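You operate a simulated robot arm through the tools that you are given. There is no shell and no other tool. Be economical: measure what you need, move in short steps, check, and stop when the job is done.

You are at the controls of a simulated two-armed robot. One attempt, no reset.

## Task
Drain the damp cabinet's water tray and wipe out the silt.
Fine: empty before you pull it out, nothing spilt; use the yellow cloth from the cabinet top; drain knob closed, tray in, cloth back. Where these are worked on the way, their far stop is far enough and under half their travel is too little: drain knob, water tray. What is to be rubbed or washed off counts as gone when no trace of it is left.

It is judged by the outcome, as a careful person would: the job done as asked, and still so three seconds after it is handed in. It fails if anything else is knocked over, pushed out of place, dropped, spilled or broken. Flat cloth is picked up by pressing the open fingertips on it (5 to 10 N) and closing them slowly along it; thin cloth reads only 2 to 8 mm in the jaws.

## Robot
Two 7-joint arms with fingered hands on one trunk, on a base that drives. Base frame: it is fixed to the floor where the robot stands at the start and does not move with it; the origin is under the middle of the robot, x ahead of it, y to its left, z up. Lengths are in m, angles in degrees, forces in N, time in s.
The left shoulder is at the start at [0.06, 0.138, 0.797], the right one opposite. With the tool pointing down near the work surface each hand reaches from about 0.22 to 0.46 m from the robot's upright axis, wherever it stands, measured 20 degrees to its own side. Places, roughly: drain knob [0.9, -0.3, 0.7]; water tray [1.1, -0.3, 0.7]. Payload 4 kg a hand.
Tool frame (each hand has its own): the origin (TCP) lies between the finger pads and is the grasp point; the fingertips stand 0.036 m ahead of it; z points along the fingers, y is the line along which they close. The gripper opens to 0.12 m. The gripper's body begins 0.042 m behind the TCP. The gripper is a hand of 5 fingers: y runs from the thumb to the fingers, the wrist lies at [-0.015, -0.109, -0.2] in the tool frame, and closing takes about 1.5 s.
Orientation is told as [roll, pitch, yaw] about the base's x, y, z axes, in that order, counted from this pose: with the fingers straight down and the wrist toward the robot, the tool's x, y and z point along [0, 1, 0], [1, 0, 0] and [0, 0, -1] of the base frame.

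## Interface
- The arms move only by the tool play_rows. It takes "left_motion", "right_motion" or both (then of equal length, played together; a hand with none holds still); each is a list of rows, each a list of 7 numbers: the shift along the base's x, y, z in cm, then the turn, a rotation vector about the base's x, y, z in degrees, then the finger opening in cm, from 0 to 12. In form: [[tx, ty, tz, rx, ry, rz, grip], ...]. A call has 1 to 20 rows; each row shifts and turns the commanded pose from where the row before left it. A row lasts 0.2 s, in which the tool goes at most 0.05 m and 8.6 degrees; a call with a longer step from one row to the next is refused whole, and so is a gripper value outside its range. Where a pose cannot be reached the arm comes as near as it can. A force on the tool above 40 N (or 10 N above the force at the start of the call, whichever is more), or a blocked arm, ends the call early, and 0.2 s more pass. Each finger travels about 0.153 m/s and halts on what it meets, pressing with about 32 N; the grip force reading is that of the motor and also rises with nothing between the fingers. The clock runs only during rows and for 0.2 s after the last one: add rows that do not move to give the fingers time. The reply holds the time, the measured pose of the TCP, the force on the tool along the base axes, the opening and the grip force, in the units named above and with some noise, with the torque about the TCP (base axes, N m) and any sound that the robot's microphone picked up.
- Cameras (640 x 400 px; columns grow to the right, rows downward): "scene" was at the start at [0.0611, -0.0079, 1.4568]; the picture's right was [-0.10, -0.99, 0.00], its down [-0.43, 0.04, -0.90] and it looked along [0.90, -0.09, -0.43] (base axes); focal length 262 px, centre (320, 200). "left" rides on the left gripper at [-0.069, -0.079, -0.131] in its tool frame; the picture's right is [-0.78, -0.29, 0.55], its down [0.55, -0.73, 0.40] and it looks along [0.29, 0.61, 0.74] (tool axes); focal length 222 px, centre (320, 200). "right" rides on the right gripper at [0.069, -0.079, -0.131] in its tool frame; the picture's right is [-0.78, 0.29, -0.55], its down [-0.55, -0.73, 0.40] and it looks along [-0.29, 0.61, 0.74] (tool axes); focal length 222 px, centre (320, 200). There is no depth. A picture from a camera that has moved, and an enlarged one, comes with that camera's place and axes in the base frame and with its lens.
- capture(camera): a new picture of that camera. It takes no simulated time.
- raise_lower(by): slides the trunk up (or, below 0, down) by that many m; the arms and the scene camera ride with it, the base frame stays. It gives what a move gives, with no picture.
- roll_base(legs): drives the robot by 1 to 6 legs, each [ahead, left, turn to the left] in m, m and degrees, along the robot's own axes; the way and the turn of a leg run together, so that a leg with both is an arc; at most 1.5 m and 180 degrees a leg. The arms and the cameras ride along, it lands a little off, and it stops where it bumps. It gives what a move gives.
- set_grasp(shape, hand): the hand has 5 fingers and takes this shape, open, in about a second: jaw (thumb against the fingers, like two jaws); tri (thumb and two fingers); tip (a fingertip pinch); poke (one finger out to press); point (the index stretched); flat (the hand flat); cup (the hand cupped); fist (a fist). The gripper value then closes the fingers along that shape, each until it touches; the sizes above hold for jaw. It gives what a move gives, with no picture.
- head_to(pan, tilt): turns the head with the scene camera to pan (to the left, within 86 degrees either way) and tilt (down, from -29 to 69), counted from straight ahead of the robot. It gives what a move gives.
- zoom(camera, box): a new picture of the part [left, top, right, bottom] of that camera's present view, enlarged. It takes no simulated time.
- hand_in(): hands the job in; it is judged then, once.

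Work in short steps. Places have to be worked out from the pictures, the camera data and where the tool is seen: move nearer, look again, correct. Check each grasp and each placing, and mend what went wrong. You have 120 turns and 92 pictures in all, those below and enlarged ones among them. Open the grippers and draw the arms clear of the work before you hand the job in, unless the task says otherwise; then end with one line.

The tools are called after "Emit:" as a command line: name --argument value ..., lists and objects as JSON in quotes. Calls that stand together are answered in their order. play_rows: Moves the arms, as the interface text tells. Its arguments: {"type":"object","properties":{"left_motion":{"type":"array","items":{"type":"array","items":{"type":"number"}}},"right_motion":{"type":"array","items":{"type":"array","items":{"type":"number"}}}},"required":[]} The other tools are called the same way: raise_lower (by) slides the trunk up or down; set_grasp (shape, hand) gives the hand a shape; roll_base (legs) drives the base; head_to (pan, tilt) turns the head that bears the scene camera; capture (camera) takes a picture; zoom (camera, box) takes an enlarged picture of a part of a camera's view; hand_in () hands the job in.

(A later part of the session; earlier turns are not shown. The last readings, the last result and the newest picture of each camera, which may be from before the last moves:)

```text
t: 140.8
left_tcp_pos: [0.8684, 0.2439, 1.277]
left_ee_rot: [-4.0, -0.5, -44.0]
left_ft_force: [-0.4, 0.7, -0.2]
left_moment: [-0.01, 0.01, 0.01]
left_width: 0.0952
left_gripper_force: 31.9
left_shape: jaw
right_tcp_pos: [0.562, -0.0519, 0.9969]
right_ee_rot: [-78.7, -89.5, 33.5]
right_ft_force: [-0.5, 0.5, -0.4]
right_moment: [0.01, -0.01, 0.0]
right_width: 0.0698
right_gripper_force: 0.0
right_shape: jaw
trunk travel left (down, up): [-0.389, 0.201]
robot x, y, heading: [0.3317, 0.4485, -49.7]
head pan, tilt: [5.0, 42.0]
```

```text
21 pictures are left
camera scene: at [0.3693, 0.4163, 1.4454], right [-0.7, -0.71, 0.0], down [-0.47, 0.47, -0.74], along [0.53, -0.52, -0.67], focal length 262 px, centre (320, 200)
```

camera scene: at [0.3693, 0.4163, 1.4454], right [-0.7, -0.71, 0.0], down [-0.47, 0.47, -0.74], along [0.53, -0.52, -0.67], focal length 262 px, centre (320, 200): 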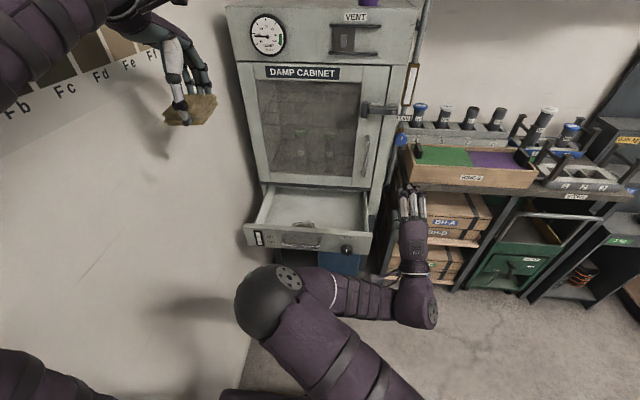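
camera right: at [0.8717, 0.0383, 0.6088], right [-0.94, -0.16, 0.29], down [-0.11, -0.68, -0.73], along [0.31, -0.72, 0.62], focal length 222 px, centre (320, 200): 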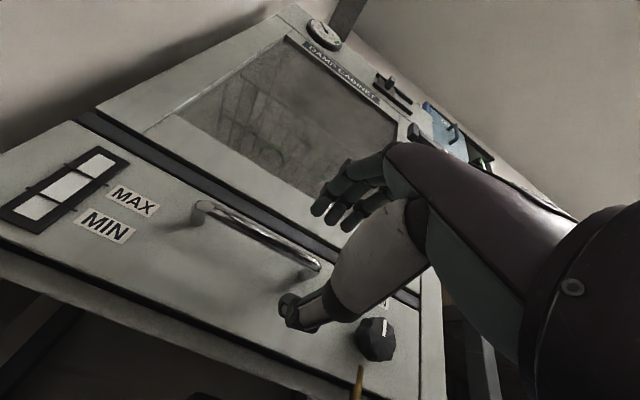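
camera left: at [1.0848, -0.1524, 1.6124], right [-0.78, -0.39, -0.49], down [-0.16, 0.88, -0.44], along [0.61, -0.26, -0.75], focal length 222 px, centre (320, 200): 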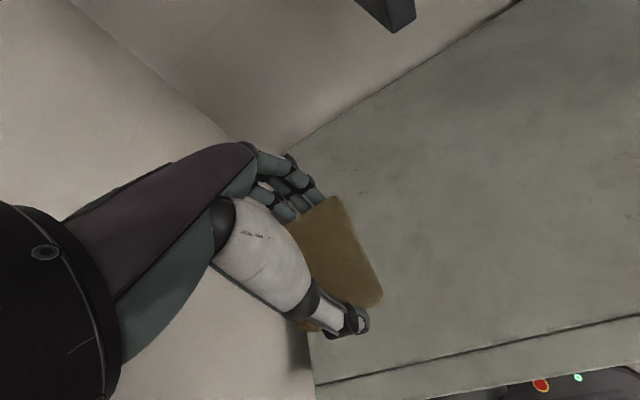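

There's a darker smear near the tray front. I zoom in.

Emit:
zoom --camera "scene" --box '[236, 178, 380, 268]'

```text
4.44 times, centred on (308, 223) of scene
camera zoom: at [0.3693, 0.4163, 1.4454], right [-0.7, -0.71, 0.0], down [-0.47, 0.47, -0.74], along [0.53, -0.52, -0.67], focal length 1166 px, centre (373, 98)
```

zoom: 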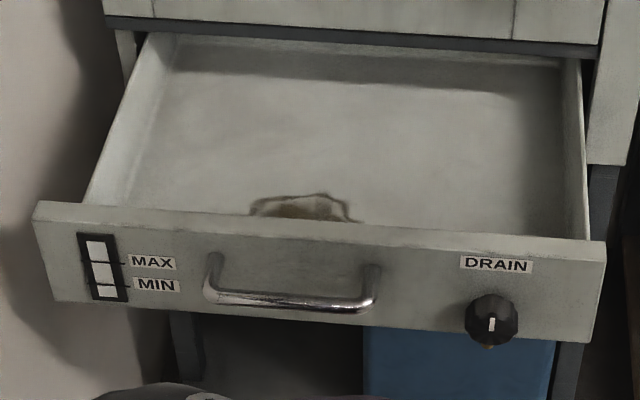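

The silt patch lies near the tray front, roughly d 0.57–0.67, l 0.64–0.77. I pull the left hand back a bit, shift the right aside, and drive 0.23 m forward.

Emit:
play_rows --left_motion '[[-1.3, 1.53, -1, 0, 0, 0, 5], [-1.3, 1.53, -1, 0, 0, 0, 5], [-1.3, 1.53, -1, 0, 0, 0, 5], [-1.3, 1.53, -1, 0, 0, 0, 5], [0, 0, 0, 0, 0, 0, 5], [0, 0, 0, 0, 0, 0, 5], [0, 0, 0, 0, 0, 0, 5]]' --right_motion '[[-2.3, -1.93, 0, 0, 0, 0, 7], [-2.3, -1.93, 0, 0, 0, 0, 7], [-2.3, -1.93, 0, 0, 0, 0, 7], [-2.3, -1.93, 0, 0, 0, 0, 7], [-2.3, -1.93, 0, 0, 0, 0, 7], [-2.3, -1.93, 0, 0, 0, 0, 7], [0, 0, 0, 0, 0, 0, 7]]'

Emit:
roll_base --legs '[[0.23, 0, 0]]'

Emit:
capture --camera "left"

```text
t: 142.4
left_tcp_pos: [0.8161, 0.3052, 1.2362]
left_ee_rot: [-4.1, -0.5, -44.0]
left_ft_force: [-1.0, 0.2, -0.4]
left_moment: [-0.02, 0.0, -0.01]
left_width: 0.0957
left_gripper_force: 32.2
left_shape: jaw
right_tcp_pos: [0.475, -0.1214, 1.0267]
right_ee_rot: [-71.0, -89.6, 25.7]
right_ft_force: [0.1, 0.2, -0.4]
right_moment: [-0.01, 0.02, -0.05]
right_width: 0.0699
right_gripper_force: 0.1
right_shape: jaw
right hand out of reach, approached as far as the arm can: row 4, 5, 6
trunk travel left (down, up): [-0.389, 0.201]
robot x, y, heading: [0.3275, 0.4521, -49.7]
head pan, tilt: [5.0, 42.0]
```

```text
t: 144.1
left_tcp_pos: [0.9668, 0.1256, 1.2371]
left_ee_rot: [-4.0, -0.4, -44.1]
left_ft_force: [-0.8, 0.4, -0.7]
left_moment: [-0.01, -0.02, 0.02]
left_width: 0.0955
left_gripper_force: 32.2
left_shape: jaw
right_tcp_pos: [0.6242, -0.3006, 1.0266]
right_ee_rot: [-66.5, -89.6, 21.0]
right_ft_force: [0.1, -1.0, -0.3]
right_moment: [0.02, 0.04, 0.02]
right_width: 0.0696
right_gripper_force: 0.1
right_shape: jaw
trunk travel left (down, up): [-0.389, 0.201]
robot x, y, heading: [0.4802, 0.2726, -50.0]
head pan, tilt: [5.0, 42.0]
```

```text
19 pictures are left
camera left: at [0.8668, 0.1384, 1.3721], right [-0.78, -0.39, -0.49], down [-0.16, 0.88, -0.44], along [0.61, -0.26, -0.75], focal length 222 px, centre (320, 200)
```

left: 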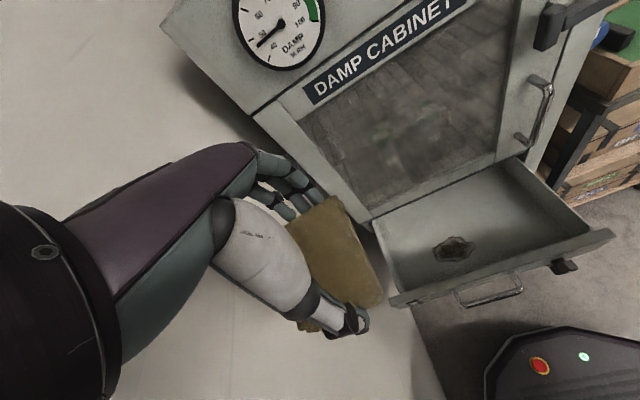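

The silt patch centre computes to about [0.934,−0.057], ~12×9 cm. I lower the trunk fully with the cloth still above the tray.

Emit:
raise_lower --by -0.38

Emit:
play_rows --left_motion '[[-0.55, -3.0, 0, 0, 0, 0, 5], [-0.55, -3.0, 0, 0, 0, 0, 5], [-0.55, -3.0, 0, 0, 0, 0, 5], [-0.55, -3.0, 0, 0, 0, 0, 5], [-0.55, -3.0, 0, 0, 0, 0, 5], [-0.55, -3.0, 0, 0, 0, 0, 5], [0, 0, 0, 0, 0, 0, 5]]'

Emit:
capture --camera "left"

```text
t: 147.8
left_tcp_pos: [0.9669, 0.1266, 0.8573]
left_ee_rot: [-4.1, -0.4, -44.1]
left_ft_force: [0.4, -0.2, -2.1]
left_moment: [-0.03, 0.0, -0.01]
left_width: 0.0955
left_gripper_force: 32.3
left_shape: jaw
right_tcp_pos: [0.6222, -0.3, 0.6471]
right_ee_rot: [-71.1, -89.6, 25.5]
right_ft_force: [0.3, 0.3, -0.2]
right_moment: [-0.03, 0.01, -0.02]
right_width: 0.0695
right_gripper_force: 0.1
right_shape: jaw
trunk travel left (down, up): [-0.009, 0.581]
robot x, y, heading: [0.4768, 0.271, -49.9]
head pan, tilt: [5.0, 42.0]
```

```text
t: 149.4
left_tcp_pos: [0.933, -0.0551, 0.8579]
left_ee_rot: [-4.1, -0.4, -44.1]
left_ft_force: [0.2, 0.4, -0.1]
left_moment: [-0.02, 0.03, -0.01]
left_width: 0.0954
left_gripper_force: 32.0
left_shape: jaw
right_tcp_pos: [0.6225, -0.3006, 0.647]
right_ee_rot: [-70.6, -89.6, 25.1]
right_ft_force: [-0.4, -1.0, -0.8]
right_moment: [0.02, -0.04, -0.02]
right_width: 0.0699
right_gripper_force: 0.0
right_shape: jaw
trunk travel left (down, up): [-0.009, 0.581]
robot x, y, heading: [0.4794, 0.2721, -49.9]
head pan, tilt: [5.0, 42.0]
```

```text
18 pictures are left
camera left: at [0.8334, -0.0414, 0.9932], right [-0.78, -0.39, -0.49], down [-0.16, 0.88, -0.44], along [0.61, -0.26, -0.75], focal length 222 px, centre (320, 200)
```

left: 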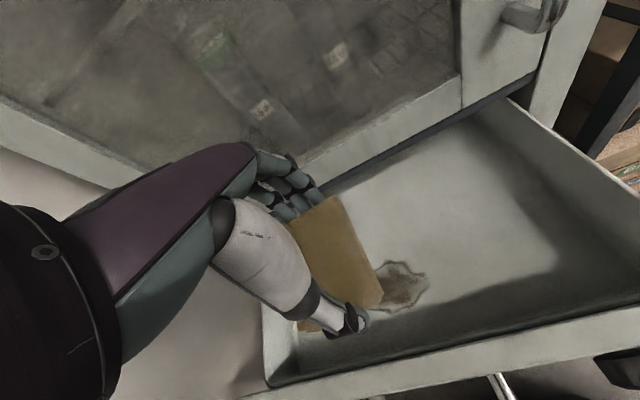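

The patch spans about l 0.63–0.735, d 0.605–0.68. I align the hand's yaw to the tray, go 3 cm deeper to clear the front panel, and lower to z=0.70.

Emit:
play_rows --left_motion '[[1.0, -1.15, -2.5, 0, 0, -3, 5], [0.95, -1.15, -2.5, 0, 0, -3, 5], [0, 0, -3, 0, 0, 0, 5], [0, 0, -3, 0, 0, 0, 5], [0, 0, -2.5, 0, 0, 0, 5], [0, 0, -2, 0, 0, 0, 5], [0, 0, 0, 0, 0, 0, 5]]'

Emit:
play_rows --left_motion '[[0, 0, -1, 0, 0, 0, 5], [0, 0, -0.5, 0, 0, 0, 5], [0, 0, 0, 0, 0, 0, 5]]'

Emit:
capture --camera "left"

```text
t: 151.0
left_tcp_pos: [0.9495, -0.0767, 0.7011]
left_ee_rot: [-4.1, -0.5, -50.1]
left_ft_force: [0.5, 0.0, 0.0]
left_moment: [-0.02, -0.02, 0.01]
left_width: 0.0953
left_gripper_force: 31.8
left_shape: jaw
right_tcp_pos: [0.6235, -0.3005, 0.6464]
right_ee_rot: [-70.5, -89.6, 25.0]
right_ft_force: [-0.5, -0.3, -0.4]
right_moment: [-0.01, 0.01, 0.01]
right_width: 0.0697
right_gripper_force: 0.0
right_shape: jaw
trunk travel left (down, up): [-0.009, 0.581]
robot x, y, heading: [0.4777, 0.2724, -49.9]
head pan, tilt: [5.0, 42.0]
```

```text
t: 151.8
left_tcp_pos: [0.9507, -0.0766, 0.6861]
left_ee_rot: [-4.1, -0.4, -50.0]
left_ft_force: [-0.8, 0.7, -0.3]
left_moment: [-0.01, 0.01, -0.01]
left_width: 0.0955
left_gripper_force: 31.9
left_shape: jaw
right_tcp_pos: [0.6227, -0.3009, 0.6465]
right_ee_rot: [-70.6, -89.6, 25.0]
right_ft_force: [0.1, -0.2, -0.3]
right_moment: [-0.03, -0.01, 0.0]
right_width: 0.0699
right_gripper_force: 0.2
right_shape: jaw
trunk travel left (down, up): [-0.009, 0.581]
robot x, y, heading: [0.4807, 0.2713, -49.6]
head pan, tilt: [5.0, 42.0]
```

```text
17 pictures are left
camera left: at [0.8532, -0.054, 0.8223], right [-0.81, -0.31, -0.49], down [-0.07, 0.89, -0.44], along [0.58, -0.32, -0.75], focal length 222 px, centre (320, 200)
```

left: 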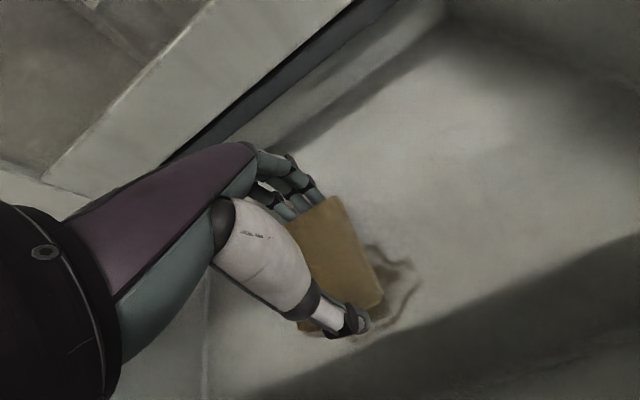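

The cloth is about 1.5 cm above the tray floor. I creep down to a light press.

Emit:
play_rows --left_motion '[[0, 0, -0.5, 0, 0, 0, 5], [0, 0, -0.4, 0, 0, 0, 5], [0, 0, 0, 0, 0, 0, 5]]'

Emit:
play_rows --left_motion '[[0, 0, -0.4, 0, 0, 0, 5], [0, 0, 0, 0, 0, 0, 5]]'

Emit:
play_rows --left_motion '[[0, 0, -0.3, 0, 0, 0, 5], [0, 0, 0, 0, 0, 0, 5]]'

```text
t: 152.6
left_tcp_pos: [0.9519, -0.0766, 0.6769]
left_ee_rot: [-4.0, -0.5, -50.1]
left_ft_force: [0.3, -0.8, -1.1]
left_moment: [0.0, 0.02, 0.01]
left_width: 0.0953
left_gripper_force: 32.0
left_shape: jaw
right_tcp_pos: [0.6218, -0.2994, 0.6468]
right_ee_rot: [-70.5, -89.6, 25.1]
right_ft_force: [0.9, 0.4, -0.4]
right_moment: [-0.01, 0.0, -0.01]
right_width: 0.07
right_gripper_force: 0.1
right_shape: jaw
trunk travel left (down, up): [-0.009, 0.581]
robot x, y, heading: [0.4815, 0.2673, -49.9]
head pan, tilt: [5.0, 42.0]
```

```text
t: 153.2
left_tcp_pos: [0.951, -0.0781, 0.6756]
left_ee_rot: [-4.1, -0.7, -50.2]
left_ft_force: [0.8, 0.1, 10.4]
left_moment: [0.0, -0.05, 0.01]
left_width: 0.0948
left_gripper_force: 32.3
left_shape: jaw
right_tcp_pos: [0.6228, -0.3002, 0.6475]
right_ee_rot: [-75.2, -89.6, 29.8]
right_ft_force: [-0.1, -0.7, -0.3]
right_moment: [0.02, -0.02, 0.02]
right_width: 0.0697
right_gripper_force: 0.0
right_shape: jaw
trunk travel left (down, up): [-0.009, 0.581]
robot x, y, heading: [0.4787, 0.2715, -49.7]
head pan, tilt: [5.0, 42.0]
```

```text
t: 153.8
left_tcp_pos: [0.9513, -0.0772, 0.6745]
left_ee_rot: [-4.1, -0.9, -50.1]
left_ft_force: [0.6, -0.6, 29.2]
left_moment: [0.13, 0.05, -0.08]
left_width: 0.0945
left_gripper_force: 32.1
left_shape: jaw
right_tcp_pos: [0.6226, -0.299, 0.6466]
right_ee_rot: [-82.4, -89.5, 36.8]
right_ft_force: [-0.4, -0.4, -0.1]
right_moment: [0.0, -0.03, 0.02]
right_width: 0.07
right_gripper_force: 0.0
right_shape: jaw
trunk travel left (down, up): [-0.009, 0.581]
robot x, y, heading: [0.4838, 0.2731, -50.0]
head pan, tilt: [5.0, 42.0]
```

Contact at z≈0.676. I ease to ~15 N and wipe side to side across the patch.

Emit:
play_rows --left_motion '[[0, 0, 0.18, 0, 0, 0, 5], [-1.34, -1.12, 0, 0, 0, 0, 5], [-1.34, -1.12, 0, 0, 0, 0, 5], [-1.34, -1.12, 0, 0, 0, 0, 5], [-1.34, -1.12, 0, 0, 0, 0, 5], [1.34, 1.12, 0, 0, 0, 0, 5], [1.34, 1.12, 0, 0, 0, 0, 5], [1.34, 1.12, 0, 0, 0, 0, 5], [1.34, 1.12, 0, 0, 0, 0, 5], [1.34, 1.12, 0, 0, 0, 0, 5], [1.34, 1.12, 0, 0, 0, 0, 5], [1.34, 1.12, 0, 0, 0, 0, 5], [1.34, 1.12, 0, 0, 0, 0, 5], [0, 0, 0, 0, 0, 0, 5]]'

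Emit:
capture --camera "left"

```text
t: 156.8
left_tcp_pos: [1.0063, -0.0322, 0.6741]
left_ee_rot: [-4.0, -0.7, -50.1]
left_ft_force: [-6.2, -4.4, 23.1]
left_moment: [-0.37, -0.05, -0.1]
left_width: 0.0931
left_gripper_force: 32.5
left_shape: jaw
right_tcp_pos: [0.6217, -0.2992, 0.6462]
right_ee_rot: [-80.0, -89.7, 34.5]
right_ft_force: [0.3, 0.0, -0.7]
right_moment: [-0.03, -0.03, 0.0]
right_width: 0.0698
right_gripper_force: 0.1
right_shape: jaw
trunk travel left (down, up): [-0.009, 0.581]
robot x, y, heading: [0.4819, 0.2734, -49.9]
head pan, tilt: [5.0, 42.0]
```

```text
16 pictures are left
camera left: at [0.9084, -0.0096, 0.8094], right [-0.81, -0.31, -0.49], down [-0.07, 0.89, -0.44], along [0.58, -0.33, -0.75], focal length 222 px, centre (320, 200)
```

left: 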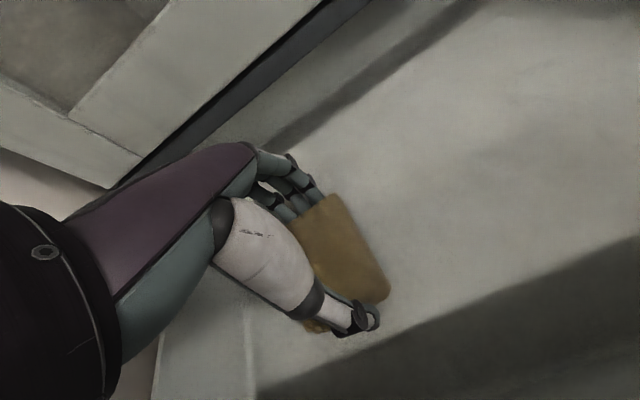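

The visible patch is wiped off. I make a second pass 1.5 cm nearer the front, sweeping right, to take any trace left there.

Emit:
play_rows --left_motion '[[-0.48, 0.57, 0.03, 0, 0, 0, 5], [-0.48, 0.57, 0, 0, 0, 0, 5], [-1.34, -1.12, 0, 0, 0, 0, 5], [-1.34, -1.12, 0, 0, 0, 0, 5], [-1.34, -1.12, 0, 0, 0, 0, 5], [-1.34, -1.12, 0, 0, 0, 0, 5], [-1.34, -1.12, 0, 0, 0, 0, 5], [-1.34, -1.12, 0, 0, 0, 0, 5], [-1.34, -1.12, 0, 0, 0, 0, 5], [-1.34, -1.12, 0, 0, 0, 0, 5], [-1.34, -1.12, 0, 0, 0, 0, 5], [0, 0, 0, 0, 0, 0, 5]]'

Emit:
play_rows --left_motion '[[1.2, -1.5, 0, 0, 0, 0, 5], [0.8, -0.9, 0, 0, 0, 0, 5], [1.34, 1.12, 0, 0, 0, 0, 5], [1.34, 1.12, 0, 0, 0, 0, 5], [1.34, 1.12, 0, 0, 0, 0, 5], [1.34, 1.12, 0, 0, 0, 0, 5], [1.34, 1.12, 0, 0, 0, 0, 5], [1.34, 1.12, 0, 0, 0, 0, 5], [1.34, 1.12, 0, 0, 0, 0, 5], [0, 0, 2, 0, 0, 0, 5], [0, 0, 3, 0, 0, 0, 5], [0, 0, 4, 0, 0, 0, 5], [0, 0, 4, 0, 0, 0, 5], [0.7, 1.5, 4, 0, 0, 0, 5], [0.7, 3, 3, 0, 0, 0, 5], [0, 3, 0, 0, 0, 0, 5], [0, 0, 0, 0, 0, 0, 5]]'

Emit:
capture --camera "left"

```text
t: 159.4
left_tcp_pos: [0.8745, -0.1224, 0.6744]
left_ee_rot: [-4.1, -0.6, -50.1]
left_ft_force: [5.7, 5.3, 20.6]
left_moment: [0.11, -0.27, -0.01]
left_width: 0.0944
left_gripper_force: 31.9
left_shape: jaw
right_tcp_pos: [0.623, -0.2989, 0.6474]
right_ee_rot: [-79.4, -89.6, 33.9]
right_ft_force: [0.3, -0.4, -0.1]
right_moment: [0.02, 0.02, 0.0]
right_width: 0.0698
right_gripper_force: 0.1
right_shape: jaw
trunk travel left (down, up): [-0.009, 0.581]
robot x, y, heading: [0.4776, 0.2687, -49.9]
head pan, tilt: [5.0, 42.0]
```

```text
t: 163.0
left_tcp_pos: [1.0047, 0.0068, 0.8714]
left_ee_rot: [-4.0, -0.3, -50.2]
left_ft_force: [-0.3, 0.4, -0.1]
left_moment: [0.0, -0.01, -0.02]
left_width: 0.094
left_gripper_force: 32.1
left_shape: jaw
right_tcp_pos: [0.6236, -0.3005, 0.6478]
right_ee_rot: [-70.6, -89.6, 25.1]
right_ft_force: [0.1, -0.4, -0.7]
right_moment: [-0.02, -0.02, 0.01]
right_width: 0.0699
right_gripper_force: 0.0
right_shape: jaw
trunk travel left (down, up): [-0.009, 0.581]
robot x, y, heading: [0.4791, 0.2749, -50.0]
head pan, tilt: [5.0, 42.0]
```

```text
15 pictures are left
camera left: at [0.9068, 0.0301, 1.0071], right [-0.81, -0.31, -0.49], down [-0.07, 0.89, -0.44], along [0.58, -0.32, -0.75], focal length 222 px, centre (320, 200)
```

left: 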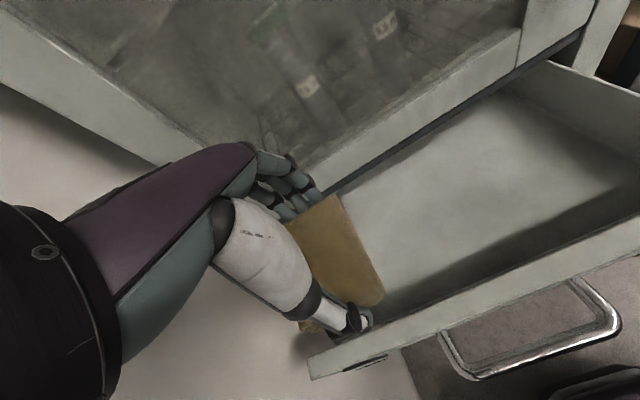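

The tray floor appears clean. I zoom on the former patch area to check for traces.

Emit:
zoom --camera "left" --box '[370, 190, 546, 300]'

```text
3.64 times, centred on (458, 245) of left
camera zoom: at [0.9068, 0.0301, 1.0071], right [-0.81, -0.31, -0.49], down [-0.07, 0.89, -0.44], along [0.58, -0.32, -0.75], focal length 808 px, centre (-182, 36)
```

zoom: 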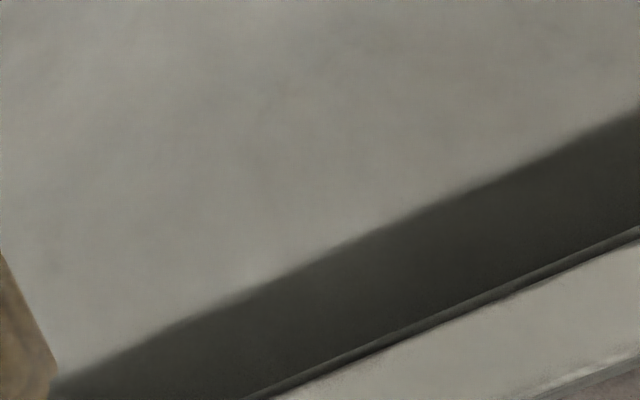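

The floor is clean. I raise the left hand slightly, back the base 0.23 m, and bring the right hand in line with the handle to push the tray in.

Emit:
roll_base --legs '[[-0.23, 0, 0]]'

Emit:
play_rows --right_motion '[[2.3, 1.93, 0.4, 0, 0, 0, 7], [2.3, 1.93, 0.4, 0, 0, 0, 7], [2.3, 1.93, 0.4, 0, 0, 0, 7], [2.3, 1.93, 0.4, 0, 0, 0, 7], [2.3, 1.93, 0.4, 0, 0, 0, 7], [2.3, 1.93, 0.4, 0, 0, 0, 7], [2.3, 1.93, 0.4, 0, 0, 0, 7], [2.3, 1.93, 0.4, 0, 0, 0, 7], [2.3, 1.93, 0.4, 0, 0, 0, 7], [2.3, 1.93, 0.4, 0, 0, 0, 7], [2.3, 1.93, 0.4, 0, 0, 0, 7], [1.5, 1.3, 0.4, 0, 0, 0, 7], [0, 0, 0, 0, 0, 0, 7]]'

Emit:
capture --camera "scene"

```text
t: 164.7
left_tcp_pos: [0.856, 0.1851, 0.8711]
left_ee_rot: [-4.0, -0.4, -49.9]
left_ft_force: [0.9, 0.9, -1.0]
left_moment: [-0.01, 0.03, -0.01]
left_width: 0.0939
left_gripper_force: 31.8
left_shape: jaw
right_tcp_pos: [0.4763, -0.1216, 0.6472]
right_ee_rot: [-70.3, -89.6, 25.0]
right_ft_force: [-0.1, 0.2, -0.5]
right_moment: [-0.01, 0.01, -0.02]
right_width: 0.0697
right_gripper_force: 0.1
right_shape: jaw
trunk travel left (down, up): [-0.009, 0.581]
robot x, y, heading: [0.3321, 0.449, -49.8]
head pan, tilt: [5.0, 42.0]
```

```text
t: 167.7
left_tcp_pos: [0.8559, 0.1861, 0.8721]
left_ee_rot: [-4.1, -0.5, -49.9]
left_ft_force: [-0.9, -0.2, -0.7]
left_moment: [-0.03, 0.02, -0.02]
left_width: 0.0938
left_gripper_force: 32.7
left_shape: jaw
right_tcp_pos: [0.7325, 0.0705, 0.688]
right_ee_rot: [18.5, -88.4, -67.2]
right_ft_force: [0.6, 0.0, 0.2]
right_moment: [-0.02, 0.01, 0.02]
right_width: 0.0699
right_gripper_force: 0.0
right_shape: jaw
trunk travel left (down, up): [-0.009, 0.581]
robot x, y, heading: [0.3288, 0.4514, -49.8]
head pan, tilt: [5.0, 42.0]
stopped in row 13 (right hand): the arm was blocked; the commanded pose is now the measured one
```

```text
13 pictures are left
camera scene: at [0.3697, 0.4158, 1.0653], right [-0.7, -0.71, 0.0], down [-0.48, 0.47, -0.74], along [0.53, -0.52, -0.67], focal length 262 px, centre (320, 200)
```

scene: 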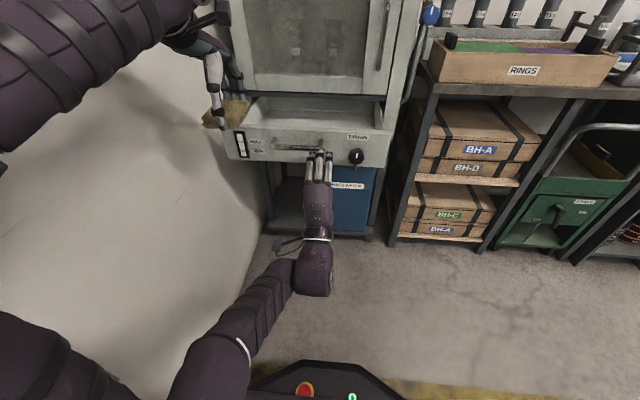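

The hand is just in front of the handle. I move 2.5 cm left, advance 9 cm, and grip the bar.

Emit:
play_rows --right_motion '[[1.0, 0.8, 0.6, 0, 0, 0, 7], [1.0, 0.8, 0.6, 0, 0, 0, 7], [1.41, -1.68, 0, 0, 0, 0, 7], [1.41, -1.68, 0, 0, 0, 0, 7], [1.41, -1.68, 0, 0, 0, 0, 7], [1.41, -1.68, 0, 0, 0, 0, 7], [0, 0, 0, 0, 0, 0, 7], [0, 0, 0, 0, 0, 0, 4], [0, 0, 0, 0, 0, 0, 2], [0, 0, 0, 0, 0, 0, 0], [0, 0, 0, 0, 0, 0, 0], [0, 0, 0, 0, 0, 0, 0]]'

Emit:
zoom --camera "scene" --box '[220, 80, 412, 200]'

```text
t: 169.1
left_tcp_pos: [0.8573, 0.1869, 0.8712]
left_ee_rot: [-4.0, -0.5, -49.9]
left_ft_force: [-0.1, 0.5, -0.6]
left_moment: [0.05, 0.03, -0.04]
left_width: 0.0939
left_gripper_force: 32.6
left_shape: jaw
right_tcp_pos: [0.8313, 0.1194, 0.7417]
right_ee_rot: [131.6, -87.4, -171.2]
right_ft_force: [-0.2, 0.3, -0.5]
right_moment: [-0.04, 0.0, -0.01]
right_width: 0.0697
right_gripper_force: 0.0
right_shape: jaw
trunk travel left (down, up): [-0.009, 0.581]
robot x, y, heading: [0.334, 0.4473, -49.7]
head pan, tilt: [5.0, 42.0]
stopped in row 7 (right hand): the arm was blocked; the commanded pose is now the measured one
```

```text
3.33 times, centred on (316, 140) of scene
camera zoom: at [0.3697, 0.4157, 1.0653], right [-0.7, -0.71, 0.0], down [-0.48, 0.47, -0.74], along [0.53, -0.52, -0.67], focal length 875 px, centre (333, 400)
```

zoom: 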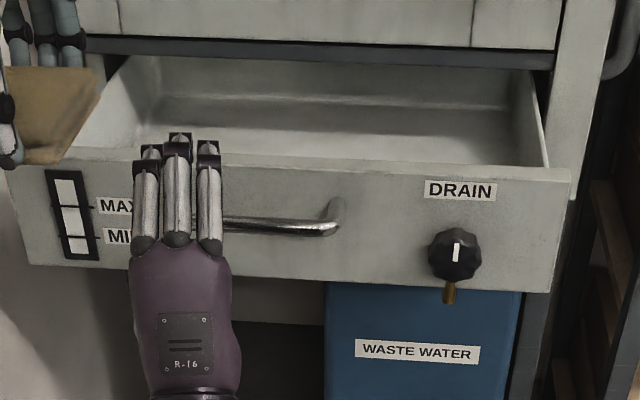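

The arm slipped sideways near its limits. I back off, raise the trunk 8 cm (the height that worked before), and realign.

Emit:
play_rows --right_motion '[[-1.3, 1.5, 0, 0, 0, 0, 7], [-1.3, 1.5, 0, 0, 0, 0, 7], [0, 0, 0, 0, 0, 0, 7]]'

Emit:
raise_lower --by 0.08

Emit:
play_rows --right_motion '[[-1.5, -1.3, -2.2, 0, 0, 0, 7], [-1.5, -1.3, -2.2, 0, 0, 0, 7], [-1.5, -1.3, -2.2, 0, 0, 0, 7], [-1.2, -0.9, -2.2, 0, 0, 0, 7], [0, 0, -2.2, 0, 0, 0, 7], [0, 0, -1, 0, 0, 0, 7], [0, 0, 0, 0, 0, 0, 7]]'

```text
t: 170.1
left_tcp_pos: [0.8574, 0.1854, 0.8706]
left_ee_rot: [-4.0, -0.3, -49.8]
left_ft_force: [0.1, -0.4, -0.5]
left_moment: [-0.03, 0.02, -0.04]
left_width: 0.094
left_gripper_force: 32.2
left_shape: jaw
right_tcp_pos: [0.7936, 0.093, 0.7273]
right_ee_rot: [87.1, -87.1, -131.9]
right_ft_force: [0.8, 0.3, 0.3]
right_moment: [0.02, -0.01, -0.01]
right_width: 0.0698
right_gripper_force: 0.1
right_shape: jaw
trunk travel left (down, up): [-0.009, 0.581]
robot x, y, heading: [0.3297, 0.4521, -49.6]
head pan, tilt: [5.0, 42.0]
stopped in row 3 (right hand): the arm was blocked; the commanded pose is now the measured one
```

```text
t: 171.3
left_tcp_pos: [0.8567, 0.1853, 0.9499]
left_ee_rot: [-4.0, -0.3, -49.7]
left_ft_force: [1.1, 0.8, -0.1]
left_moment: [-0.01, 0.05, -0.01]
left_width: 0.0938
left_gripper_force: 31.7
left_shape: jaw
right_tcp_pos: [0.7929, 0.0926, 0.8076]
right_ee_rot: [86.5, -87.2, -131.4]
right_ft_force: [-0.5, 0.6, -0.1]
right_moment: [-0.01, 0.02, -0.03]
right_width: 0.0699
right_gripper_force: 0.1
right_shape: jaw
trunk travel left (down, up): [-0.089, 0.501]
robot x, y, heading: [0.3287, 0.4511, -49.5]
head pan, tilt: [5.0, 42.0]
```

```text
t: 172.5
left_tcp_pos: [0.8576, 0.1862, 0.9508]
left_ee_rot: [-4.0, -0.6, -49.7]
left_ft_force: [-0.2, 0.5, -0.5]
left_moment: [0.0, 0.01, 0.02]
left_width: 0.0941
left_gripper_force: 32.2
left_shape: jaw
right_tcp_pos: [0.7595, 0.1222, 0.7419]
right_ee_rot: [121.2, -83.9, -157.5]
right_ft_force: [0.0, -0.5, -0.3]
right_moment: [-0.01, -0.02, 0.01]
right_width: 0.0699
right_gripper_force: 0.1
right_shape: jaw
trunk travel left (down, up): [-0.089, 0.501]
robot x, y, heading: [0.3274, 0.4528, -49.6]
head pan, tilt: [5.0, 42.0]
stopped in row 6 (right hand): the arm was blocked; the commanded pose is now the measured one
```

The arm jams when this close. I back the base 0.12 m, then extend the arm and straighten the finger heading.

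Emit:
roll_base --legs '[[-0.12, 0, 0]]'

Emit:
play_rows --right_motion '[[0.9, -2.5, 0, 0, 0, -3.5, 7], [0.9, -2.5, 0, 0, 0, -3.5, 7], [0.9, -2.5, 0, 0, 0, -3.5, 7], [0.9, -2.5, 0, 0, 0, -3.5, 7], [0, 0, 0, 0, 0, 0, 7]]'

Emit:
capture --camera "scene"

```text
t: 173.8
left_tcp_pos: [0.7816, 0.2756, 0.9512]
left_ee_rot: [-4.1, -0.4, -49.9]
left_ft_force: [0.0, 1.0, -0.1]
left_moment: [0.02, -0.02, -0.03]
left_width: 0.094
left_gripper_force: 31.8
left_shape: jaw
right_tcp_pos: [0.6837, 0.2106, 0.7405]
right_ee_rot: [120.9, -83.8, -157.2]
right_ft_force: [-0.2, -0.3, -0.1]
right_moment: [0.04, 0.02, 0.0]
right_width: 0.0697
right_gripper_force: 0.1
right_shape: jaw
trunk travel left (down, up): [-0.089, 0.501]
robot x, y, heading: [0.2547, 0.5396, -49.9]
head pan, tilt: [5.0, 42.0]
```

```text
t: 174.6
left_tcp_pos: [0.7812, 0.2787, 0.9511]
left_ee_rot: [-4.1, -0.5, -49.5]
left_ft_force: [-0.5, 1.0, -0.3]
left_moment: [-0.01, 0.03, -0.01]
left_width: 0.0941
left_gripper_force: 32.5
left_shape: jaw
right_tcp_pos: [0.732, 0.2204, 0.7842]
right_ee_rot: [130.9, -80.1, -170.0]
right_ft_force: [0.3, 0.2, -0.2]
right_moment: [-0.05, -0.05, 0.03]
right_width: 0.07
right_gripper_force: 0.0
right_shape: jaw
trunk travel left (down, up): [-0.089, 0.501]
robot x, y, heading: [0.2535, 0.5398, -49.6]
head pan, tilt: [5.0, 42.0]
stopped in row 4 (right hand): the arm was blocked; the commanded pose is now the measured one
```

```text
11 pictures are left
camera scene: at [0.2934, 0.5055, 1.1453], right [-0.7, -0.71, 0.0], down [-0.47, 0.47, -0.74], along [0.53, -0.52, -0.67], focal length 262 px, centre (320, 200)
```

scene: 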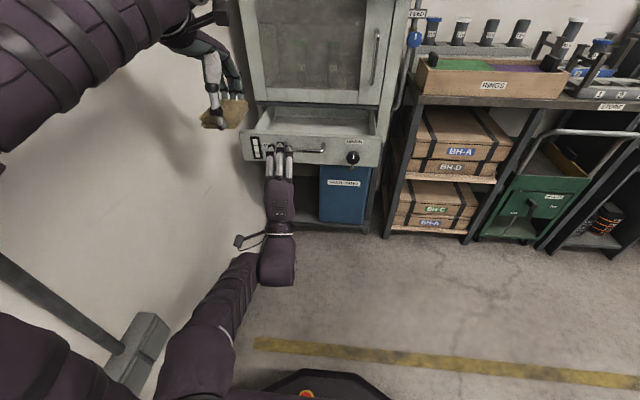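

The right arm keeps deflecting, but its fingers already face the drawer at l≈0.70. I'll close them and push the tray with the fingertips: lower the trunk so they're at z≈0.69, and draw the left hand back 10 cm.

Emit:
play_rows --left_motion '[[-1.3, 1.53, 0, 0, 0, 0, 5], [-1.3, 1.53, 0, 0, 0, 0, 5], [-1.3, 1.53, 0, 0, 0, 0, 5], [-1.3, 1.53, 0, 0, 0, 0, 5], [-1.3, 1.53, 0, 0, 0, 0, 5], [0, 0, 0, 0, 0, 0, 5], [0, 0, 0, 0, 0, 0, 5]]' --right_motion '[[0, 0, 0, 0, 0, 0, 4], [0, 0, 0, 0, 0, 0, 1], [0, 0, 0, 0, 0, 0, 0], [0, 0, 0, 0, 0, 0, 0], [0, 0, 0, 0, 0, 0, 0], [0, 0, 0, 0, 0, 0, 0], [0, 0, 0, 0, 0, 0, 0]]'

Emit:
raise_lower --by -0.085

Emit:
roll_base --legs '[[0.12, 0, 0]]'

Emit:
zoom --camera "scene" --box '[180, 60, 420, 210]'

```text
t: 176.2
left_tcp_pos: [0.7158, 0.3553, 0.9497]
left_ee_rot: [-4.1, -0.5, -49.7]
left_ft_force: [-0.1, -0.1, -0.7]
left_moment: [0.0, 0.01, -0.01]
left_width: 0.0939
left_gripper_force: 32.0
left_shape: jaw
right_tcp_pos: [0.7328, 0.2215, 0.7808]
right_ee_rot: [132.0, -80.4, -170.9]
right_ft_force: [0.9, -0.1, -0.4]
right_moment: [0.0, 0.02, 0.02]
right_width: 0.0
right_gripper_force: 32.0
right_shape: jaw
trunk travel left (down, up): [-0.089, 0.501]
robot x, y, heading: [0.2536, 0.541, -50.0]
head pan, tilt: [5.0, 42.0]
```

```text
t: 177.4
left_tcp_pos: [0.7165, 0.3547, 0.8659]
left_ee_rot: [-4.0, -0.5, -49.7]
left_ft_force: [-0.3, 0.6, -0.1]
left_moment: [0.0, 0.04, 0.02]
left_width: 0.0939
left_gripper_force: 32.5
left_shape: jaw
right_tcp_pos: [0.7334, 0.2219, 0.6969]
right_ee_rot: [132.0, -80.5, -170.9]
right_ft_force: [-0.1, 0.7, -0.1]
right_moment: [0.0, -0.02, 0.0]
right_width: 0.0
right_gripper_force: 31.7
right_shape: jaw
trunk travel left (down, up): [-0.004, 0.586]
robot x, y, heading: [0.2529, 0.5404, -49.7]
head pan, tilt: [5.0, 42.0]
```

```text
t: 178.7
left_tcp_pos: [0.7931, 0.2635, 0.8654]
left_ee_rot: [-4.1, -0.5, -49.5]
left_ft_force: [-0.3, -0.1, -0.3]
left_moment: [-0.01, -0.02, -0.04]
left_width: 0.094
left_gripper_force: 32.8
left_shape: jaw
right_tcp_pos: [0.8107, 0.13, 0.6954]
right_ee_rot: [132.1, -80.2, -170.8]
right_ft_force: [-1.0, 0.1, 0.5]
right_moment: [-0.01, -0.01, 0.0]
right_width: 0.0
right_gripper_force: 31.7
right_shape: jaw
trunk travel left (down, up): [-0.004, 0.586]
robot x, y, heading: [0.3313, 0.4475, -49.7]
head pan, tilt: [5.0, 42.0]
```

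```text
2.67 times, centred on (300, 135) of scene
camera zoom: at [0.3712, 0.4137, 1.0603], right [-0.7, -0.71, 0.0], down [-0.48, 0.47, -0.74], along [0.53, -0.52, -0.67], focal length 700 px, centre (373, 373)
```

zoom: 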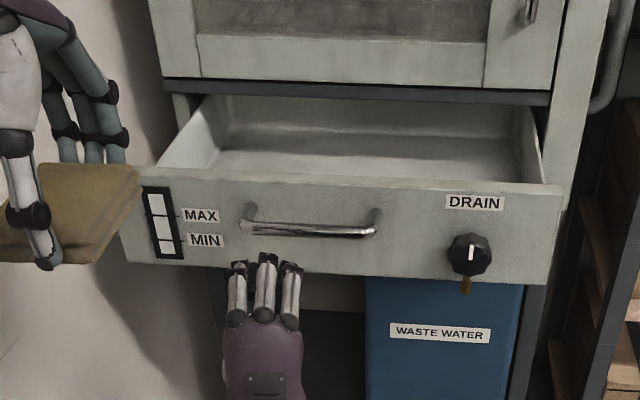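

The fingertips line up with the left half of the handle. I drive forward to push the tray in.

Emit:
roll_base --legs '[[0.25, 0, 0]]'

Emit:
zoom --camera "scene" --box '[180, 60, 420, 210]'

```text
t: 180.5
left_tcp_pos: [0.9583, 0.0712, 0.8655]
left_ee_rot: [-4.1, -0.5, -49.5]
left_ft_force: [-0.6, -0.4, -0.5]
left_moment: [-0.01, -0.03, -0.03]
left_width: 0.0939
left_gripper_force: 31.8
left_shape: jaw
right_tcp_pos: [0.9756, -0.0622, 0.6961]
right_ee_rot: [132.0, -80.4, -170.7]
right_ft_force: [0.3, 0.0, -0.1]
right_moment: [-0.04, 0.0, -0.02]
right_width: 0.0001
right_gripper_force: 32.0
right_shape: jaw
trunk travel left (down, up): [-0.004, 0.586]
robot x, y, heading: [0.4957, 0.2571, -49.5]
head pan, tilt: [5.0, 42.0]
```

```text
2.67 times, centred on (300, 135) of scene
camera zoom: at [0.5349, 0.2211, 1.0603], right [-0.7, -0.71, 0.0], down [-0.48, 0.47, -0.74], along [0.53, -0.52, -0.67], focal length 700 px, centre (373, 373)
```

zoom: 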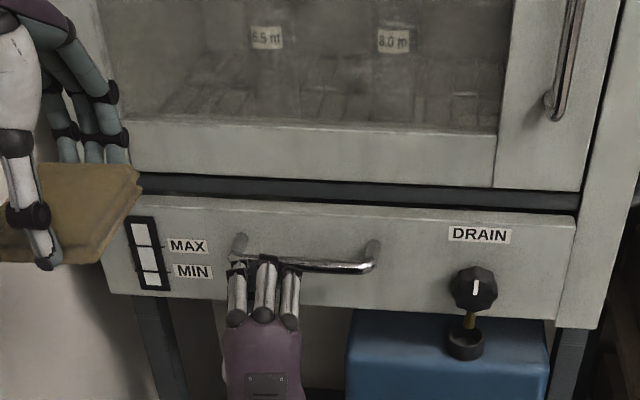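

Nearly closed. I push on gently until it stops.

Emit:
roll_base --legs '[[0.06, 0, 0]]'

Emit:
zoom --camera "scene" --box '[180, 60, 420, 210]'

```text
t: 181.4
left_tcp_pos: [0.979, 0.0471, 0.8655]
left_ee_rot: [-4.1, -0.4, -49.3]
left_ft_force: [0.5, 0.6, -0.2]
left_moment: [0.0, 0.03, -0.01]
left_width: 0.0938
left_gripper_force: 32.4
left_shape: jaw
right_tcp_pos: [0.9948, -0.0811, 0.7005]
right_ee_rot: [136.1, -79.3, -174.2]
right_ft_force: [-9.2, 5.8, 1.1]
right_moment: [0.16, -0.14, -0.14]
right_width: 0.0
right_gripper_force: 32.5
right_shape: jaw
trunk travel left (down, up): [-0.004, 0.586]
robot x, y, heading: [0.5167, 0.2314, -49.6]
head pan, tilt: [5.0, 42.0]
stopped in leg 1: the force on the tool passed its limit at 57 N (the readings are from after the stop); the commanded pose is now the measured one
```

```text
2.67 times, centred on (300, 135) of scene
camera zoom: at [0.5549, 0.1974, 1.0603], right [-0.7, -0.71, 0.0], down [-0.48, 0.47, -0.74], along [0.53, -0.52, -0.67], focal length 700 px, centre (373, 373)
```

zoom: 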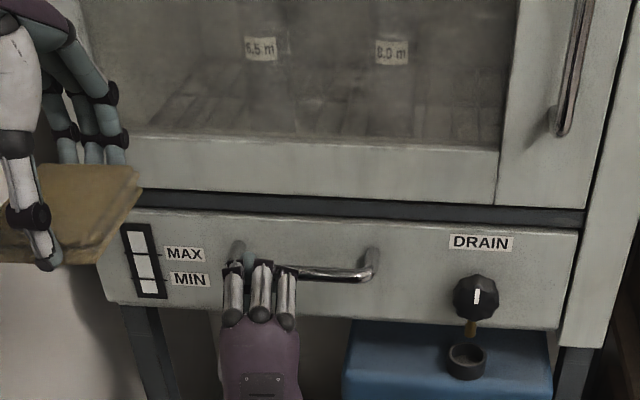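

The tray is fully in and the knob mark is still vertical. I back the base off and raise the trunk to return the cloth.

Emit:
roll_base --legs '[[-0.16, 0, 0]]'

Emit:
raise_lower --by 0.4

Emit:
raise_lower --by 0.185

Emit:
play_rows --right_motion '[[-2.7, -2.3, 0, 0, 0, 0, 3], [-2.7, -2.3, 0, 0, 0, 0, 3], [-2.7, -2.3, 0, 5.73, 4.84, 0, 3], [-2.7, -2.3, 0, 5.73, 4.84, 0, 3], [-2.7, -2.3, 0, 5.73, 4.84, 0, 3], [-2.7, -2.3, 0, 5.73, 4.84, 0, 3], [-2.7, -2.3, 0, 5.73, 4.84, 0, 3], [-2.7, -2.3, 0, 5.73, 4.84, 0, 3], [-2.7, -2.3, 0, 5.73, 4.84, 0, 3], [-2.7, -2.3, 0, 5.73, 4.84, 0, 3], [-2.7, -2.3, 0, 5.73, 4.84, 0, 3], [-2.7, -2.3, 0, 5.73, 4.84, 0, 3], [-2.7, -2.3, 0, 5.73, 4.84, 0, 3], [-2.7, -2.3, 0, 3, 2.5, 0, 3], [0, 0, 0, 0, 0, 0, 3]]'

```text
t: 182.8
left_tcp_pos: [0.874, 0.171, 0.8656]
left_ee_rot: [-4.0, -0.4, -49.5]
left_ft_force: [-0.1, 0.0, -0.5]
left_moment: [0.02, -0.02, -0.01]
left_width: 0.0941
left_gripper_force: 32.6
left_shape: jaw
right_tcp_pos: [0.889, 0.0426, 0.701]
right_ee_rot: [135.6, -79.6, -173.9]
right_ft_force: [0.7, 0.1, 0.4]
right_moment: [0.04, 0.01, 0.02]
right_width: 0.0002
right_gripper_force: 31.7
right_shape: jaw
trunk travel left (down, up): [-0.004, 0.586]
robot x, y, heading: [0.406, 0.3582, -49.8]
head pan, tilt: [5.0, 42.0]
```

```text
t: 186.7
left_tcp_pos: [0.8743, 0.1713, 1.2653]
left_ee_rot: [-4.1, -0.4, -49.5]
left_ft_force: [0.2, 0.1, -0.5]
left_moment: [-0.02, 0.0, 0.0]
left_width: 0.0943
left_gripper_force: 31.6
left_shape: jaw
right_tcp_pos: [0.8881, 0.0424, 1.102]
right_ee_rot: [135.6, -79.6, -173.9]
right_ft_force: [1.1, 0.0, -0.3]
right_moment: [0.04, -0.02, -0.02]
right_width: 0.0001
right_gripper_force: 31.9
right_shape: jaw
trunk travel left (down, up): [-0.404, 0.186]
robot x, y, heading: [0.4126, 0.3577, -49.5]
head pan, tilt: [5.0, 42.0]
```

```text
t: 188.7
left_tcp_pos: [0.8723, 0.1712, 1.4491]
left_ee_rot: [-4.2, -0.4, -49.5]
left_ft_force: [0.3, -0.2, 0.0]
left_moment: [0.03, 0.03, 0.02]
left_width: 0.0939
left_gripper_force: 32.1
left_shape: jaw
right_tcp_pos: [0.8881, 0.0429, 1.2865]
right_ee_rot: [135.6, -79.7, -174.1]
right_ft_force: [-0.2, -0.5, -0.4]
right_moment: [-0.03, 0.02, 0.01]
right_width: 0.0
right_gripper_force: 31.9
right_shape: jaw
trunk travel left (down, up): [-0.589, 0.001]
robot x, y, heading: [0.4104, 0.3542, -49.4]
head pan, tilt: [5.0, 42.0]
```

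```text
t: 191.9
left_tcp_pos: [0.8737, 0.1723, 1.4495]
left_ee_rot: [-4.0, -0.4, -49.5]
left_ft_force: [-0.7, 0.0, 0.0]
left_moment: [-0.02, -0.01, -0.03]
left_width: 0.094
left_gripper_force: 32.2
left_shape: jaw
right_tcp_pos: [0.5107, -0.2806, 1.2882]
right_ee_rot: [12.4, -9.4, -58.4]
right_ft_force: [-0.8, 0.1, 0.7]
right_moment: [0.03, 0.0, 0.05]
right_width: 0.0091
right_gripper_force: 0.0
right_shape: jaw
trunk travel left (down, up): [-0.589, 0.001]
robot x, y, heading: [0.4136, 0.3547, -49.7]
head pan, tilt: [5.0, 42.0]
```

Both arms are fine. I pull the right hand in 10 cm, lift the left 2 cm, and drive forward 0.32 m with the cloth above the cabinet-top height.

Emit:
play_rows --left_motion '[[0, 0, 1, 0, 0, 0, 5], [0, 0, 1, 0, 0, 0, 5], [0, 0, 0, 0, 0, 0, 5], [0, 0, 0, 0, 0, 0, 5], [0, 0, 0, 0, 0, 0, 5]]' --right_motion '[[-1.6, 1.9, 0, 0, 0, 0, 3], [-1.6, 1.9, 0, 0, 0, 0, 3], [-1.6, 1.9, 0, 0, 0, 0, 3], [-1.6, 1.9, 0, 0, 0, 0, 3], [0, 0, 0, 0, 0, 0, 3]]'

Emit:
roll_base --legs '[[0.32, 0, 0]]'

Emit:
capture --camera "scene"

```text
t: 193.1
left_tcp_pos: [0.8742, 0.1707, 1.4701]
left_ee_rot: [-4.2, -0.3, -49.5]
left_ft_force: [-0.7, -0.1, -0.4]
left_moment: [0.0, 0.01, -0.03]
left_width: 0.0937
left_gripper_force: 32.2
left_shape: jaw
right_tcp_pos: [0.4471, -0.2039, 1.2861]
right_ee_rot: [12.5, -9.4, -58.6]
right_ft_force: [0.4, 0.9, 0.3]
right_moment: [-0.01, 0.0, 0.01]
right_width: 0.0091
right_gripper_force: 0.1
right_shape: jaw
trunk travel left (down, up): [-0.589, 0.001]
robot x, y, heading: [0.4117, 0.3591, -49.8]
head pan, tilt: [5.0, 42.0]
```

```text
t: 195.3
left_tcp_pos: [1.0823, -0.0722, 1.4692]
left_ee_rot: [-4.1, -0.2, -49.4]
left_ft_force: [0.0, -0.5, -1.1]
left_moment: [0.0, 0.02, 0.0]
left_width: 0.094
left_gripper_force: 32.3
left_shape: jaw
right_tcp_pos: [0.6564, -0.4481, 1.2866]
right_ee_rot: [12.5, -9.3, -58.5]
right_ft_force: [-0.1, -0.6, 0.3]
right_moment: [0.03, 0.0, 0.0]
right_width: 0.0098
right_gripper_force: 0.0
right_shape: jaw
trunk travel left (down, up): [-0.589, 0.001]
robot x, y, heading: [0.6157, 0.1083, -49.5]
head pan, tilt: [5.0, 42.0]
```

```text
7 pictures are left
camera scene: at [0.658, 0.0766, 1.6453], right [-0.7, -0.71, 0.0], down [-0.48, 0.47, -0.74], along [0.53, -0.52, -0.67], focal length 262 px, centre (320, 200)
```

scene: 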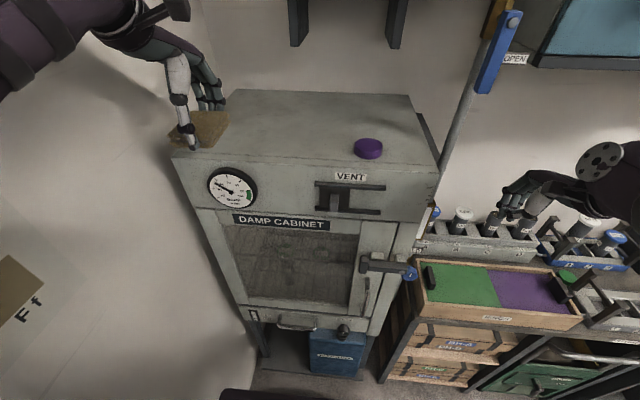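

The cloth hovers over the top's front-left corner. I move it to its original spot [1.163,−0.134] and lower it.

Emit:
play_rows --left_motion '[[2.02, -1.55, 0, 0, 0, 0, 5], [2.02, -1.55, 0, 0, 0, 0, 5], [2.02, -1.55, 0, 0, 0, 0, 5], [2.02, -1.55, 0, 0, 0, 0, 5], [0, 0, -1.5, 0, 0, 0, 5], [0, 0, -1.5, 0, 0, 0, 5], [0, 0, -1.5, 0, 0, 0, 5], [0, 0, -1, 0, 0, 0, 5], [0, 0, 0, 0, 0, 0, 5]]'

Emit:
play_rows --left_motion '[[0, 0, -0.5, 0, 0, 0, 5], [0, 0, -0.3, 0, 0, 0, 5], [0, 0, 0, 0, 0, 0, 5]]'

Emit:
capture --camera "left"

```text
t: 197.3
left_tcp_pos: [1.1625, -0.1335, 1.4142]
left_ee_rot: [-4.2, -0.3, -49.4]
left_ft_force: [-0.7, -0.1, -0.4]
left_moment: [-0.03, 0.04, -0.02]
left_width: 0.0937
left_gripper_force: 32.3
left_shape: jaw
right_tcp_pos: [0.6559, -0.4486, 1.2862]
right_ee_rot: [12.5, -9.4, -58.5]
right_ft_force: [-0.8, 0.4, -0.2]
right_moment: [0.01, -0.03, 0.02]
right_width: 0.0102
right_gripper_force: 0.1
right_shape: jaw
trunk travel left (down, up): [-0.589, 0.001]
robot x, y, heading: [0.6175, 0.1116, -49.7]
head pan, tilt: [5.0, 42.0]
```

```text
t: 198.1
left_tcp_pos: [1.1618, -0.1346, 1.4074]
left_ee_rot: [-4.0, -0.4, -49.3]
left_ft_force: [0.3, 1.3, 0.1]
left_moment: [-0.01, -0.02, 0.04]
left_width: 0.0941
left_gripper_force: 31.8
left_shape: jaw
right_tcp_pos: [0.6557, -0.4478, 1.2866]
right_ee_rot: [12.5, -9.4, -58.5]
right_ft_force: [0.2, -0.8, 0.0]
right_moment: [-0.01, 0.0, 0.0]
right_width: 0.0103
right_gripper_force: 0.1
right_shape: jaw
trunk travel left (down, up): [-0.589, 0.001]
robot x, y, heading: [0.6166, 0.1117, -49.4]
head pan, tilt: [5.0, 42.0]
```

```text
6 pictures are left
camera left: at [1.0648, -0.1116, 1.5434], right [-0.81, -0.32, -0.49], down [-0.08, 0.89, -0.44], along [0.58, -0.32, -0.75], focal length 222 px, centre (320, 200)
```

left: 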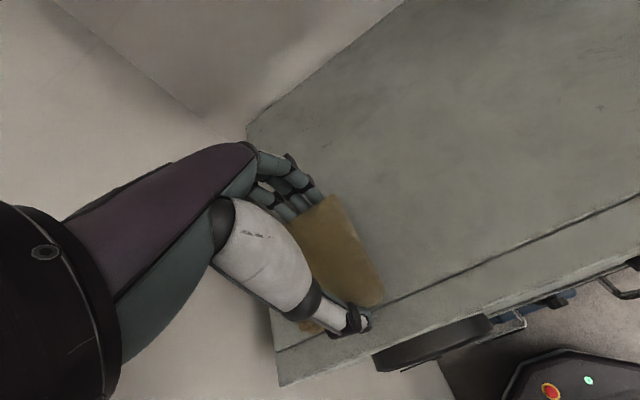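

It sits at the front, so I shift 1 cm deeper and lower to touch.

Emit:
play_rows --left_motion '[[0.64, -0.77, 0, 0, 0, 0, 5], [0, 0, -0.3, 0, 0, 0, 5], [0, 0, 0, 0, 0, 0, 5]]'

Emit:
play_rows --left_motion '[[0, 0, -0.25, 0, 0, 0, 5], [0, 0, 0, 0, 0, 0, 5]]'

```text
t: 198.9
left_tcp_pos: [1.1696, -0.1422, 1.4045]
left_ee_rot: [-4.2, -0.5, -49.4]
left_ft_force: [0.0, -0.2, -0.6]
left_moment: [0.01, 0.01, -0.02]
left_width: 0.0941
left_gripper_force: 32.1
left_shape: jaw
right_tcp_pos: [0.6544, -0.4472, 1.2869]
right_ee_rot: [12.5, -9.4, -58.5]
right_ft_force: [0.1, 0.3, -0.1]
right_moment: [0.0, 0.03, 0.0]
right_width: 0.0106
right_gripper_force: 0.0
right_shape: jaw
trunk travel left (down, up): [-0.589, 0.001]
robot x, y, heading: [0.6164, 0.114, -49.5]
head pan, tilt: [5.0, 42.0]
```

```text
t: 199.5
left_tcp_pos: [1.1687, -0.1426, 1.401]
left_ee_rot: [-4.0, -0.3, -49.4]
left_ft_force: [0.9, 0.4, -0.6]
left_moment: [-0.01, -0.01, -0.02]
left_width: 0.0939
left_gripper_force: 31.6
left_shape: jaw
right_tcp_pos: [0.6553, -0.4474, 1.2865]
right_ee_rot: [12.5, -9.4, -58.5]
right_ft_force: [-0.4, 0.1, -0.9]
right_moment: [0.03, 0.03, -0.02]
right_width: 0.0109
right_gripper_force: 0.0
right_shape: jaw
trunk travel left (down, up): [-0.589, 0.001]
robot x, y, heading: [0.6168, 0.1089, -49.5]
head pan, tilt: [5.0, 42.0]
```

Emit:
play_rows --left_motion '[[0, 0, -0.2, 0, 0, 0, 5], [0, 0, 0, 0, 0, 0, 5]]'

Emit:
play_rows --left_motion '[[0, 0, -0.2, 0, 0, 0, 5], [0, 0, 0, 0, 0, 0, 5]]'

```text
t: 200.1
left_tcp_pos: [1.169, -0.1415, 1.4006]
left_ee_rot: [-4.2, -0.5, -49.3]
left_ft_force: [0.2, -0.5, 3.2]
left_moment: [-0.15, -0.19, 0.01]
left_width: 0.094
left_gripper_force: 32.4
left_shape: jaw
right_tcp_pos: [0.6563, -0.4472, 1.2867]
right_ee_rot: [12.5, -9.4, -58.5]
right_ft_force: [0.7, -0.4, -0.1]
right_moment: [-0.03, 0.02, 0.01]
right_width: 0.0111
right_gripper_force: 0.1
right_shape: jaw
trunk travel left (down, up): [-0.589, 0.001]
robot x, y, heading: [0.6179, 0.1106, -49.4]
head pan, tilt: [5.0, 42.0]
```

```text
t: 200.7
left_tcp_pos: [1.168, -0.1423, 1.3996]
left_ee_rot: [-4.1, -0.8, -49.5]
left_ft_force: [2.3, -2.7, 17.0]
left_moment: [-0.09, -0.2, -0.01]
left_width: 0.0938
left_gripper_force: 31.5
left_shape: jaw
right_tcp_pos: [0.6551, -0.4472, 1.2872]
right_ee_rot: [12.5, -9.4, -58.6]
right_ft_force: [0.5, 0.4, 0.0]
right_moment: [-0.03, 0.0, -0.01]
right_width: 0.0115
right_gripper_force: 0.2
right_shape: jaw
trunk travel left (down, up): [-0.589, 0.001]
robot x, y, heading: [0.6179, 0.1099, -49.4]
head pan, tilt: [5.0, 42.0]
```

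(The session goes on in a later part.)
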